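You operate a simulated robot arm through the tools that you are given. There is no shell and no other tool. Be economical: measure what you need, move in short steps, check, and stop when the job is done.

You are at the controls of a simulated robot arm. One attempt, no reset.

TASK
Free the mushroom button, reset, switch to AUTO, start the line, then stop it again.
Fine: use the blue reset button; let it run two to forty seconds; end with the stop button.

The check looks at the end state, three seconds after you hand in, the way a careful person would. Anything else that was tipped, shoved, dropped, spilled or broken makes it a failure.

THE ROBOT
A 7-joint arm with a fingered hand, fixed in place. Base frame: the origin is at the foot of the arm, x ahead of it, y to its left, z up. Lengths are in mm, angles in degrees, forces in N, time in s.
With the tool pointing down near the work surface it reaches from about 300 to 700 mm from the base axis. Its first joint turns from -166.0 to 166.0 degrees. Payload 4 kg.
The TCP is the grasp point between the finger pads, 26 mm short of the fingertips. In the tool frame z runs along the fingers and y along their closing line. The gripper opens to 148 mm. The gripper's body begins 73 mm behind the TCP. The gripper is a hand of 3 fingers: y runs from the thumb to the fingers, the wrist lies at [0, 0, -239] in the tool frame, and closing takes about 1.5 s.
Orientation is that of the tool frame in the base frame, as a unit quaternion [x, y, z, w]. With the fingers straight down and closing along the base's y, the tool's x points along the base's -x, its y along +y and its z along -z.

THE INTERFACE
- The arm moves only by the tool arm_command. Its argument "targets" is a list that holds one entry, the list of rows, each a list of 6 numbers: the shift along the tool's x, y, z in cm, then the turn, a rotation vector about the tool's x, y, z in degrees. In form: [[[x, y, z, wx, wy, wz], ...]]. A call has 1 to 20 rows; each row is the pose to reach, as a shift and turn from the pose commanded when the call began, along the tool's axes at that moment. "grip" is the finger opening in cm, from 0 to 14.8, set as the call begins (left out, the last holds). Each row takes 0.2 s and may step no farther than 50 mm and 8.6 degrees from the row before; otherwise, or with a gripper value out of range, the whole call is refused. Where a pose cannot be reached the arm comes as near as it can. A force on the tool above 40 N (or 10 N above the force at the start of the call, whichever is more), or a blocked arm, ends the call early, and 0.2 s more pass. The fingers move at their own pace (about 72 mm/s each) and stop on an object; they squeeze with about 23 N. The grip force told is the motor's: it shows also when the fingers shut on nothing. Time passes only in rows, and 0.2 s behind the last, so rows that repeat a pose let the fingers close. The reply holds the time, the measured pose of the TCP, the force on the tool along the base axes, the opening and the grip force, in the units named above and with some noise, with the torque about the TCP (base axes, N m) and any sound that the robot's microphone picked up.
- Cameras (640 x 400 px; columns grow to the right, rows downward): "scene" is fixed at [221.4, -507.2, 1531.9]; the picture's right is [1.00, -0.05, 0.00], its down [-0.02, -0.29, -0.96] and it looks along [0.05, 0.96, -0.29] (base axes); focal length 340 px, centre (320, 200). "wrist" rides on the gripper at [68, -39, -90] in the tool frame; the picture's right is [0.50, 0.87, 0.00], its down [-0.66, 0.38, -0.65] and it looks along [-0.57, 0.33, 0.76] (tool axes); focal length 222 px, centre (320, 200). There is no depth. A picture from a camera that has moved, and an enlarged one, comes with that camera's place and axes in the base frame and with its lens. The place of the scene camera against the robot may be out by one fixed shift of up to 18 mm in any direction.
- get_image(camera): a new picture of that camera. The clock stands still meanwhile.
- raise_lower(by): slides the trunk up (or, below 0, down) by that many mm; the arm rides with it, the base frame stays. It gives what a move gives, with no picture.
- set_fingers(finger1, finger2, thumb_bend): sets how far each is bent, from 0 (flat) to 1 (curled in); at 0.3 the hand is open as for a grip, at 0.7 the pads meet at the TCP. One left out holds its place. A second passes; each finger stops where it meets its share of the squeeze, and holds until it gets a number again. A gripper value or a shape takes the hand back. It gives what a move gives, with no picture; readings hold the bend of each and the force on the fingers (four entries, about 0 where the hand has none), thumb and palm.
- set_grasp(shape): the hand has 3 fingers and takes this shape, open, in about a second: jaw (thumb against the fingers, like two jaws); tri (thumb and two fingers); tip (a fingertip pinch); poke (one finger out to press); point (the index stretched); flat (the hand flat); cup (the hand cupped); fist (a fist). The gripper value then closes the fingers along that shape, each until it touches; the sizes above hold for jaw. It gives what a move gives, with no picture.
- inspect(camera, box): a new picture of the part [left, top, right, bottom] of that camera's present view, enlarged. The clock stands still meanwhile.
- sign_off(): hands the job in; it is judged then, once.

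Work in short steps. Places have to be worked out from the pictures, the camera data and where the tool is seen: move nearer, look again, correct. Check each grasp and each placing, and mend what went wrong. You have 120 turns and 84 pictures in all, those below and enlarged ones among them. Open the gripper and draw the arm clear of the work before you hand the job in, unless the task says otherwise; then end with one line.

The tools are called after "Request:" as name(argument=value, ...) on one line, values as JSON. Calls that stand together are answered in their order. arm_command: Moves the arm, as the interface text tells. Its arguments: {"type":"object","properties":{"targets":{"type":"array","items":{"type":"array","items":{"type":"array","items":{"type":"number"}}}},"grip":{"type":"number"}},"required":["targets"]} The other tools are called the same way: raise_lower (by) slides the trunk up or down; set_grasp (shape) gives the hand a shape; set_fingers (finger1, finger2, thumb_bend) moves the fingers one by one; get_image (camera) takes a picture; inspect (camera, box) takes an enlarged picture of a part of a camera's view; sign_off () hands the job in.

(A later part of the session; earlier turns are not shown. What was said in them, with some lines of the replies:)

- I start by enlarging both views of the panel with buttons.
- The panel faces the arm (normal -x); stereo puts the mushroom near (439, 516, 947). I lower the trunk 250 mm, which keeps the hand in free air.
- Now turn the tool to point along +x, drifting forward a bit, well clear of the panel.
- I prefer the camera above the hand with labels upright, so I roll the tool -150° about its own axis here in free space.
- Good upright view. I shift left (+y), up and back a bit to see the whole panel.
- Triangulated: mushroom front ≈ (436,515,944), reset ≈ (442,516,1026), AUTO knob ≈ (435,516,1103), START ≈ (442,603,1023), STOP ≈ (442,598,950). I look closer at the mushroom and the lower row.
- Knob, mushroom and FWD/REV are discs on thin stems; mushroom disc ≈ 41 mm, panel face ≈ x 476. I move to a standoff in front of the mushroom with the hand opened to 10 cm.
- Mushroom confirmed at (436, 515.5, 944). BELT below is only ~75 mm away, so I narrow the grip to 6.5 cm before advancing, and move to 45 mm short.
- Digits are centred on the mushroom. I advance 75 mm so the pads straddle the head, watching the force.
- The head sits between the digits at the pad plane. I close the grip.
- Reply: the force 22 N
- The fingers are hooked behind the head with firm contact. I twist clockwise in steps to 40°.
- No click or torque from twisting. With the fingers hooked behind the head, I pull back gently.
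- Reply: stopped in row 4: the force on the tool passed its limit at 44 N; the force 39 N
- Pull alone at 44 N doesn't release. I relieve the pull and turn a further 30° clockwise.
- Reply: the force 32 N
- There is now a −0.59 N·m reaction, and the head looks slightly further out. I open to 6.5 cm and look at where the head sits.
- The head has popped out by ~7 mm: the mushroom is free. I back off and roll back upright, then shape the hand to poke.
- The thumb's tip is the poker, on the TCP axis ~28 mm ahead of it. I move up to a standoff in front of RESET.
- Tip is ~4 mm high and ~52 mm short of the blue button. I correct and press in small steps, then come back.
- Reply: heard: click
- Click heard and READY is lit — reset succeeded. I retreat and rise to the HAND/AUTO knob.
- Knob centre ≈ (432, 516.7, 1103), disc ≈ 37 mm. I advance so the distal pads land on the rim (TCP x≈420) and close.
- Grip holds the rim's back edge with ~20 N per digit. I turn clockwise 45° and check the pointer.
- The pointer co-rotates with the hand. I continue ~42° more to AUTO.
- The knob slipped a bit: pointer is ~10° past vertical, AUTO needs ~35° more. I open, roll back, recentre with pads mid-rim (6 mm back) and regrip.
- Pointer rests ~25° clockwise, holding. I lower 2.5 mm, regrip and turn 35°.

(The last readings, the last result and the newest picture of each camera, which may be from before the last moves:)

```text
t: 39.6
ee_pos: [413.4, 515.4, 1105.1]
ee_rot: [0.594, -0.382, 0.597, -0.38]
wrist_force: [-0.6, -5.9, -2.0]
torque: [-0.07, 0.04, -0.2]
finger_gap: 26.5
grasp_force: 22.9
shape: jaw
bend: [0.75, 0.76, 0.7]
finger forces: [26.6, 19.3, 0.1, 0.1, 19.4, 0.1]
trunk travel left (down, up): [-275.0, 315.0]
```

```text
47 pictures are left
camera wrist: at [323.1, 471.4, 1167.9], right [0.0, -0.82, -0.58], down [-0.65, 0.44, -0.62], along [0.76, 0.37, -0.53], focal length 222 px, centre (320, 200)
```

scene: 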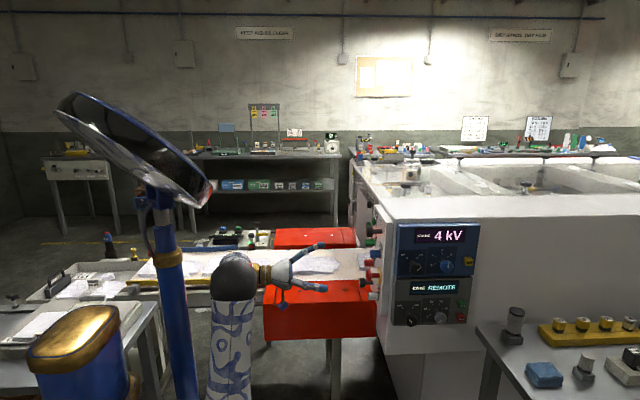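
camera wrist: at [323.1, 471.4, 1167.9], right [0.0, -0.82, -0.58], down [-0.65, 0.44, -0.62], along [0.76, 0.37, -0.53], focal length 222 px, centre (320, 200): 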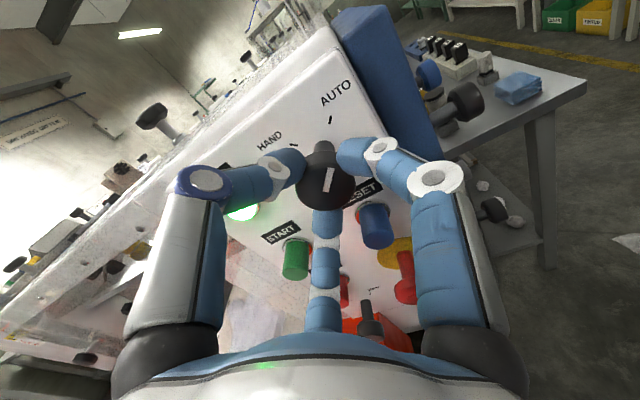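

Pointer now appears aligned with AUTO. I turn 5° more, release, then back off to check.

Request:
arm_command(targets=[[[0, 0, 0, 0, 0, 5], [0, 0, 0, 0, 0, 5]]])

Request:
arm_command(targets=[[[0, 0, 0, 0, 0, 0], [0, 0, 0, 0, 0, 0], [0, 0, 0, 0, 0, 0], [0, 0, -3, 0, 0, -8], [0, 0, -6, 0, 0, -16], [0, 0, -9, 0, 0, -24], [0, 0, -10, 0, 0, -32], [0, 0, -10, 0, 0, -40]]], grip=6.5)

Request:
inspect(camera="wrist", box=[200, 40, 392, 160])

```text
t: 40.2
ee_pos: [412.5, 516.5, 1103.1]
ee_rot: [0.578, -0.406, 0.58, -0.406]
wrist_force: [1.5, -0.8, -1.6]
torque: [-0.17, -0.07, -0.11]
finger_gap: 26.3
grasp_force: 23.5
shape: jaw
bend: [0.75, 0.76, 0.7]
finger forces: [26.5, 18.6, 0.0, 0.0, 22.0, 0.0]
trunk travel left (down, up): [-275.0, 315.0]
```

```text
t: 42.0
ee_pos: [312.6, 515.7, 1103.7]
ee_rot: [0.682, -0.183, 0.685, -0.181]
wrist_force: [0.0, -0.2, 0.8]
torque: [-0.02, -0.01, -0.01]
finger_gap: 64.6
grasp_force: 0.1
shape: jaw
bend: [0.39, 0.77, 0.7]
finger forces: [0.0, 0.0, 0.0, 0.0, 0.0, 0.0]
trunk travel left (down, up): [-275.0, 315.0]
```

```text
3.33 times, centred on (296, 100) of wrist
camera zoom: at [222.5, 516.1, 1180.8], right [0.0, -1.0, 0.0], down [-0.65, 0.0, -0.76], along [0.76, 0.0, -0.65], focal length 740 px, centre (400, 533)
```

zoom: 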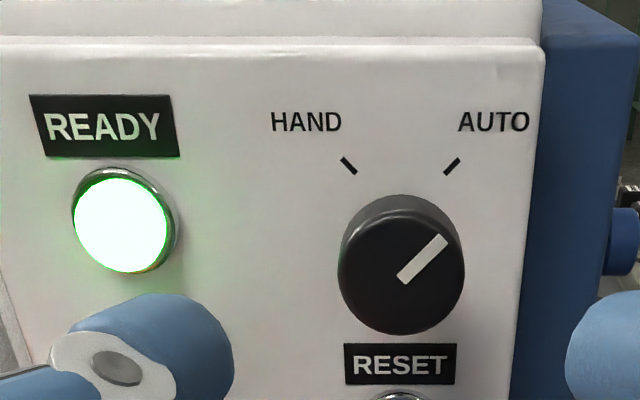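

Pointer is at AUTO, READY still lit. Now poke shape and move to a standoff before START.

Request:
set_grasp(shape="poke")

Request:
arm_command(targets=[[[-3.8, -1.1, 0, 0, 0, 0], [-7.6, -2.2, 1, 0, 0, 0], [-11.3, -3.3, 3, 0, 0, 0], [-11.3, -3.3, 3.9, 0, 0, 0], [-11.3, -3.3, 3.9, 0, 0, 0]]])

Request:
get_image(camera="wrist")

Request:
inspect(camera="scene", box=[310, 170, 430, 290])

```text
t: 42.9
ee_pos: [312.0, 516.3, 1102.6]
ee_rot: [0.681, -0.185, 0.684, -0.183]
wrist_force: [-0.3, -0.1, 0.5]
torque: [-0.01, 0.02, 0.03]
finger_gap: 0.1
grasp_force: 0.1
shape: poke
bend: [1.0, 1.0, 0.4]
finger forces: [0.0, 0.0, 0.0, 0.0, 0.1, 0.0]
trunk travel left (down, up): [-275.0, 315.0]
```

```text
t: 44.1
ee_pos: [352.9, 601.8, 1020.9]
ee_rot: [0.682, -0.183, 0.684, -0.183]
wrist_force: [-0.7, -0.1, 0.4]
torque: [-0.02, -0.02, -0.02]
finger_gap: 0.0
grasp_force: 0.1
shape: poke
bend: [1.0, 1.0, 0.4]
finger forces: [0.1, 0.1, 0.0, 0.0, 0.1, 0.0]
trunk travel left (down, up): [-275.0, 315.0]
```

```text
45 pictures are left
camera wrist: at [262.4, 601.3, 1099.4], right [0.0, -1.0, 0.0], down [-0.65, 0.0, -0.76], along [0.76, 0.0, -0.65], focal length 222 px, centre (320, 200)
```

wrist: 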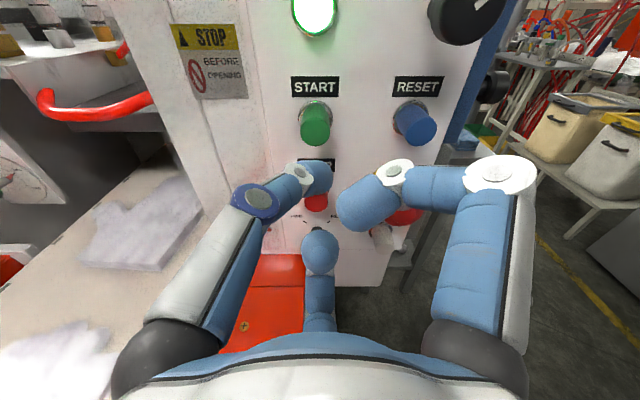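

```text
3.33 times, centred on (370, 230) of scene
camera zoom: at [221.4, -507.2, 1531.9], right [1.0, -0.05, 0.0], down [-0.02, -0.29, -0.96], along [0.05, 0.96, -0.29], focal length 1133 px, centre (153, 100)
```

zoom: 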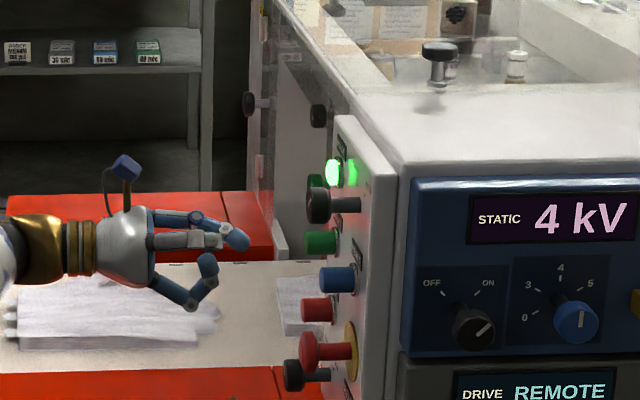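

START aligned within ~4 mm. I correct y and press by the same depth as RESET.

Request:
arm_command(targets=[[[-0.2, -0.3, 2.5, 0, 0, 0], [-0.2, -0.3, 5, 0, 0, 0], [-0.2, -0.3, 5.5, 0, 0, 0], [-0.2, -0.3, 5.9, 0, 0, 0], [-0.2, -0.3, 6.2, 0, 0, 0], [-0.2, -0.3, 6.5, 0, 0, 0], [-0.2, -0.3, 6.7, 0, 0, 0]]])

Request:
get_image(camera="wrist")

Request:
get_image(camera="scene")

```text
t: 45.7
ee_pos: [418.8, 603.8, 1022.8]
ee_rot: [0.682, -0.184, 0.684, -0.183]
wrist_force: [-6.3, -1.3, -2.2]
torque: [0.03, 0.05, -0.02]
finger_gap: 0.0
grasp_force: 0.0
shape: poke
bend: [1.0, 1.0, 0.4]
finger forces: [0.1, 0.0, 0.0, 0.1, 5.8, 0.0]
trunk travel left (down, up): [-275.0, 315.0]
heard: click
```

```text
43 pictures are left
camera wrist: at [328.8, 604.7, 1100.7], right [0.0, -1.0, 0.0], down [-0.65, 0.0, -0.76], along [0.76, 0.0, -0.65], focal length 222 px, centre (320, 200)
```

wrist: 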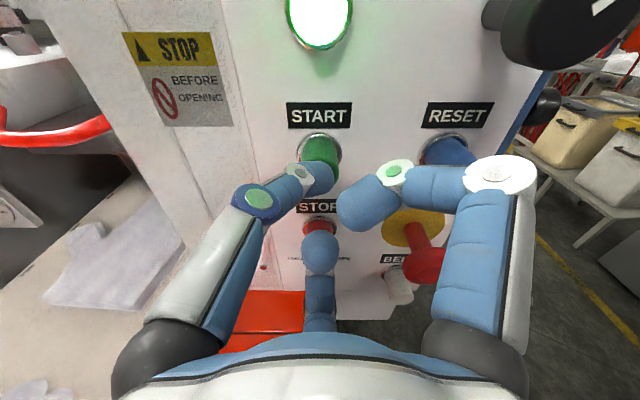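

```text
42 pictures are left
```

scene: 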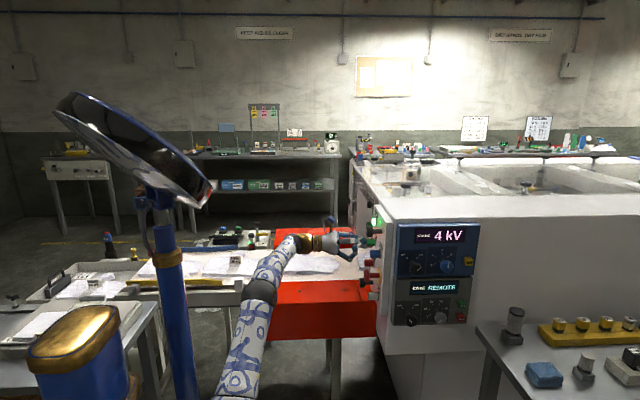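

Click heard at ~45 s. I back off and go down to a standoff before STOP, listening and watching the line.

Request:
arm_command(targets=[[[0, 0, -3, 0, 0, 0], [0, 0, -6.6, 0, 0, 0], [-2.2, 1.25, -6.6, 0, 0, 0], [-4.4, 2.5, -6.6, 0, 0, 0], [-6.5, 3.75, -6.6, 0, 0, 0], [-6.5, 3.75, -6.6, 0, 0, 0]]])

Request:
get_image(camera="wrist")

Request:
get_image(camera="scene")

Request:
inspect(camera="scene", box=[310, 190, 430, 310])

```text
t: 47.1
ee_pos: [353.4, 603.9, 947.0]
ee_rot: [0.682, -0.184, 0.684, -0.182]
wrist_force: [-1.0, -0.8, -0.1]
torque: [0.0, 0.0, 0.0]
finger_gap: 0.0
grasp_force: 0.2
shape: poke
bend: [1.0, 1.0, 0.4]
finger forces: [0.0, 0.0, 0.1, 0.0, 0.0, 0.0]
trunk travel left (down, up): [-275.0, 315.0]
```

```text
41 pictures are left
camera wrist: at [263.4, 604.1, 1024.5], right [0.0, -1.0, 0.0], down [-0.65, 0.0, -0.76], along [0.76, 0.0, -0.65], focal length 222 px, centre (320, 200)
```

wrist: 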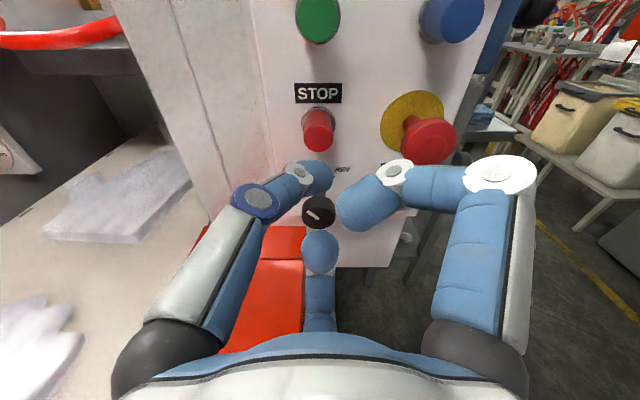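

```text
40 pictures are left
```

scene: 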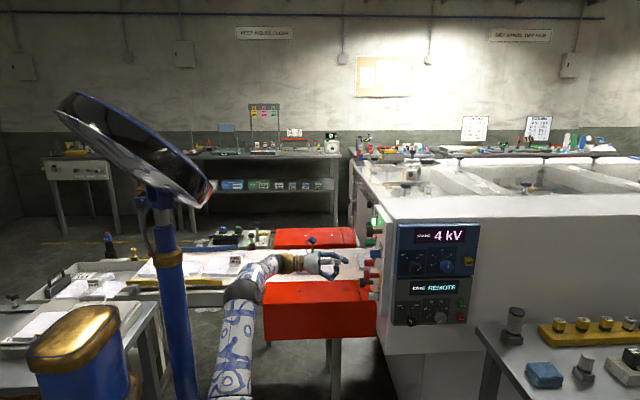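

```text
3.33 times, centred on (370, 250) of scene
camera zoom: at [221.4, -507.2, 1531.9], right [1.0, -0.05, 0.0], down [-0.02, -0.29, -0.96], along [0.05, 0.96, -0.29], focal length 1133 px, centre (153, 33)
```

zoom: 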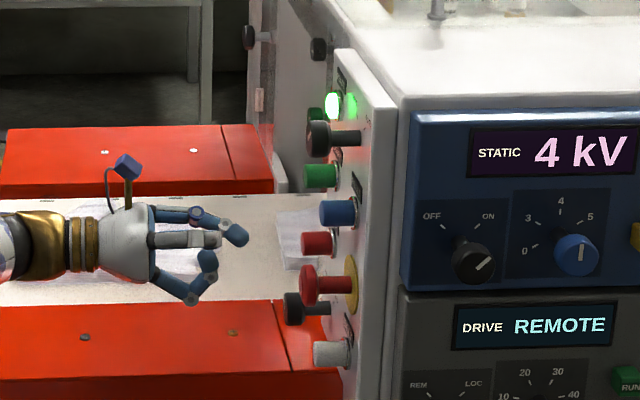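

Tip is ~4 mm high versus STOP. I apply that correction and let ~2 s pass, then compare the view to see whether the line runs.

Request:
arm_command(targets=[[[-0.4, 0.1, 0, 0, 0, 0], [-0.4, 0.1, 0, 0, 0, 0], [-0.4, 0.1, 0, 0, 0, 0], [-0.4, 0.1, 0, 0, 0, 0], [-0.4, 0.1, 0, 0, 0, 0], [-0.4, 0.1, 0, 0, 0, 0], [-0.4, 0.1, 0, 0, 0, 0], [-0.4, 0.1, 0, 0, 0, 0]]])

Request:
get_image(camera="wrist")

Request:
get_image(camera="scene")

```text
t: 48.9
ee_pos: [352.2, 604.3, 942.3]
ee_rot: [0.682, -0.184, 0.684, -0.183]
wrist_force: [0.3, -0.3, -0.3]
torque: [-0.02, -0.02, -0.01]
finger_gap: 0.0
grasp_force: 0.1
shape: poke
bend: [1.0, 1.0, 0.4]
finger forces: [0.0, 0.0, 0.0, 0.0, 0.0, 0.0]
trunk travel left (down, up): [-275.0, 315.0]
```

```text
38 pictures are left
camera wrist: at [263.2, 605.3, 1020.9], right [0.0, -1.0, 0.0], down [-0.65, 0.0, -0.76], along [0.76, 0.0, -0.65], focal length 222 px, centre (320, 200)
```

wrist: 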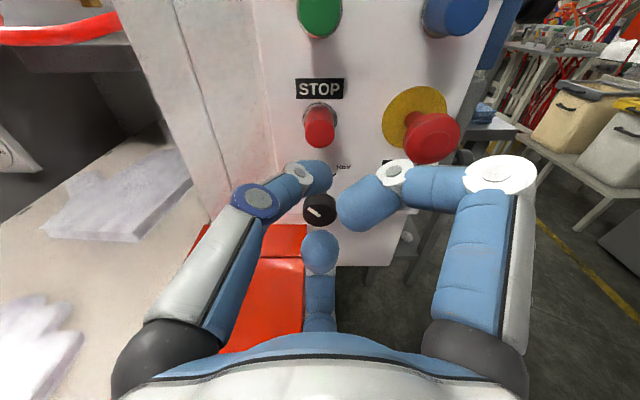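

```text
37 pictures are left
```

scene: 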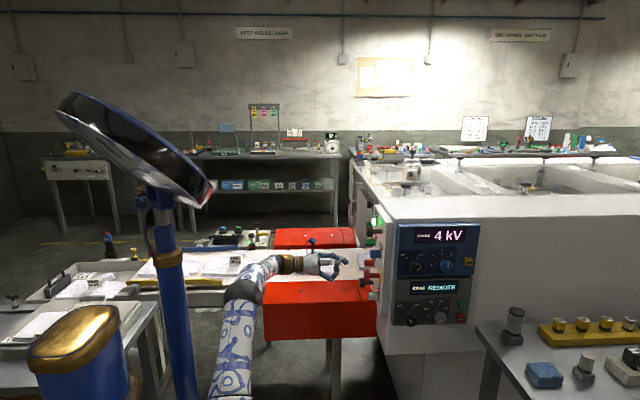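

Nothing visibly moves so far. I inspect the panel, lamps and machine for running signs (time is frozen).

Request:
inspect(camera="scene", box=[340, 130, 500, 330])

Request:
inspect(camera="scene", box=[100, 220, 380, 340])

```text
2.00 times, centred on (420, 230) of scene
camera zoom: at [221.4, -507.2, 1531.9], right [1.0, -0.05, 0.0], down [-0.02, -0.29, -0.96], along [0.05, 0.96, -0.29], focal length 680 px, centre (120, 140)
```

zoom: 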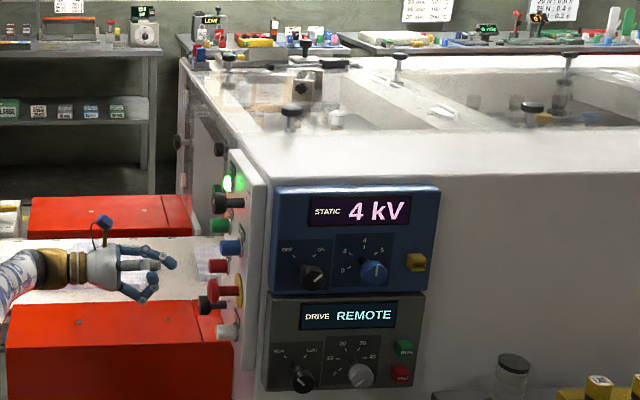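

```text
2.29 times, centred on (240, 280) of scene
camera zoom: at [221.4, -507.2, 1531.9], right [1.0, -0.05, 0.0], down [-0.02, -0.29, -0.96], along [0.05, 0.96, -0.29], focal length 777 px, centre (503, 17)
```

zoom: 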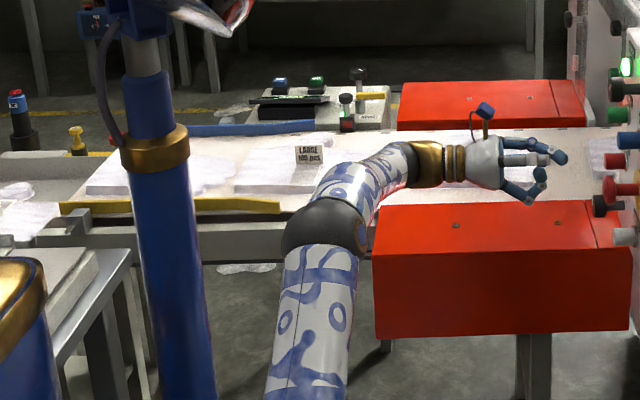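

Lamps/readouts show no separate run indicator (the gloves on the belt are still as at t=0, so appear to be no guide); START clicked just as RESET did. About 3.6 s have run; I now press STOP to the same depth.

Request:
arm_command(targets=[[[0, 0, 2.5, 0, 0, 0], [0, 0, 5, 0, 0, 0], [0, 0, 5.5, 0, 0, 0], [0, 0, 5.9, 0, 0, 0], [0, 0, 6.2, 0, 0, 0], [0, 0, 6.5, 0, 0, 0], [0, 0, 6.7, 0, 0, 0]]])

Request:
get_image(camera="wrist")

```text
t: 50.5
ee_pos: [419.4, 606.4, 944.3]
ee_rot: [0.681, -0.184, 0.684, -0.184]
wrist_force: [-9.2, -1.4, 1.3]
torque: [-0.03, 0.0, -0.09]
finger_gap: 0.0
grasp_force: 0.1
shape: poke
bend: [1.0, 1.0, 0.4]
finger forces: [0.0, 0.0, 0.0, 0.0, 9.7, 0.0]
trunk travel left (down, up): [-275.0, 315.0]
heard: click
```

```text
34 pictures are left
camera wrist: at [329.0, 606.2, 1022.2], right [0.0, -1.0, 0.0], down [-0.65, 0.0, -0.76], along [0.76, 0.0, -0.65], focal length 222 px, centre (320, 200)
```

wrist: 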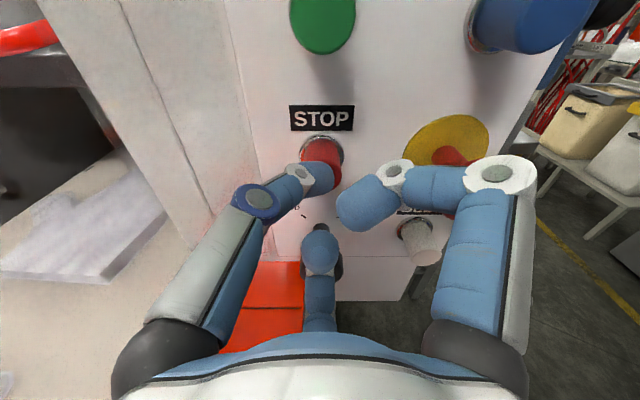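

STOP clicked at ~50 s. I retreat, rise, and check the whole panel.

Request:
arm_command(targets=[[[0, 0, -3, 0, 0, 0], [0, 0, -7, 0, 0, 0], [0, 0, -11, 0, 0, 0], [4, 0, -14, 0, 0, 0], [8, 0, -17, 0, 0, 0], [11, 0.5, -20, 0, 0, 0]]])

Request:
get_image(camera="wrist")

Request:
inspect(camera="scene", box=[330, 170, 490, 330])

```text
t: 51.9
ee_pos: [221.6, 544.8, 1038.2]
ee_rot: [0.681, -0.184, 0.685, -0.182]
wrist_force: [-0.2, -0.5, -1.1]
torque: [0.01, -0.01, -0.03]
finger_gap: 0.2
grasp_force: 0.0
shape: poke
bend: [1.0, 1.0, 0.4]
finger forces: [0.0, 0.0, 0.0, 0.1, 0.0, 0.1]
trunk travel left (down, up): [-275.0, 315.0]
```

```text
33 pictures are left
camera wrist: at [131.5, 544.8, 1115.6], right [0.0, -1.0, 0.0], down [-0.65, 0.0, -0.76], along [0.76, 0.0, -0.65], focal length 222 px, centre (320, 200)
```

wrist: 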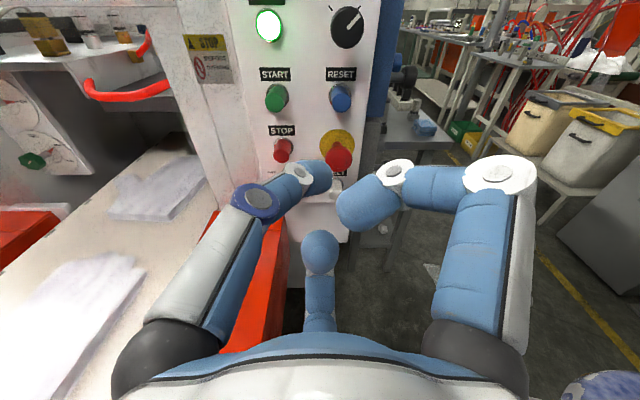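

```text
2.50 times, centred on (410, 250) of scene
camera zoom: at [221.4, -507.2, 1531.9], right [1.0, -0.05, 0.0], down [-0.02, -0.29, -0.96], along [0.05, 0.96, -0.29], focal length 850 px, centre (95, 75)
```

zoom: 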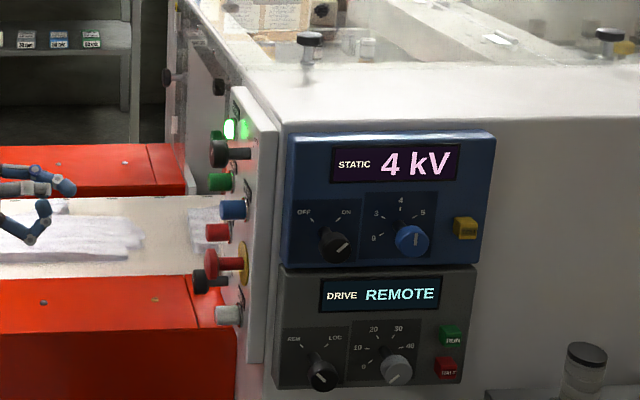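

All as wanted: mushroom out, knob on AUTO, READY lit, START and STOP both clicked (~5 s apart), other controls untouched. I open the hand and draw clear a little more.

Request:
set_grasp(shape="jaw")

Request:
arm_command(targets=[[[2, 1, -1, 0, 0, 0], [5, 3, -2, 0, 0, 0], [8, 5, -3, 0, 0, 0]]], grip=14.8)

Request:
get_image(camera="wrist")

```text
t: 52.8
ee_pos: [222.2, 545.7, 1036.8]
ee_rot: [0.682, -0.183, 0.685, -0.182]
wrist_force: [0.6, -0.1, -0.1]
torque: [0.02, -0.01, 0.03]
finger_gap: 148.0
grasp_force: 0.1
shape: jaw
bend: [0.3, 0.3, 0.3]
finger forces: [0.0, 0.0, 0.0, 0.1, 0.0, 0.0]
trunk travel left (down, up): [-275.0, 315.0]
```

```text
t: 53.6
ee_pos: [194.5, 462.6, 1077.3]
ee_rot: [0.68, -0.185, 0.687, -0.176]
wrist_force: [-0.9, -0.3, 0.2]
torque: [0.04, 0.02, 0.01]
finger_gap: 147.6
grasp_force: 0.0
shape: jaw
bend: [0.3, 0.3, 0.3]
finger forces: [0.0, 0.0, 0.0, 0.0, 0.0, 0.0]
trunk travel left (down, up): [-275.0, 315.0]
```

```text
31 pictures are left
camera wrist: at [103.8, 464.7, 1154.4], right [-0.02, -1.0, 0.01], down [-0.65, 0.0, -0.76], along [0.76, -0.02, -0.65], focal length 222 px, centre (320, 200)
```

wrist: 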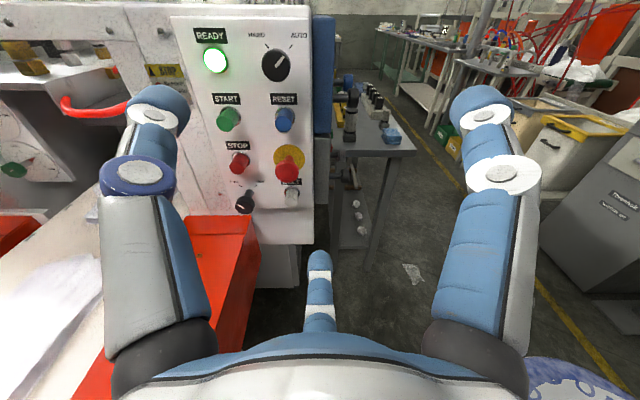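

The panel is in the wanted end state, and the arm is clear with the hand open; I hand in.

Request:
sign_off()

```text
The job is handed in.
```

I did all five steps and handed the job in: mushroom freed, blue RESET pressed (READY lit), knob at AUTO, START pressed, then STOP about 5 s later. START and STOP each clicked, but nothing I could see on the line showed it running in between.
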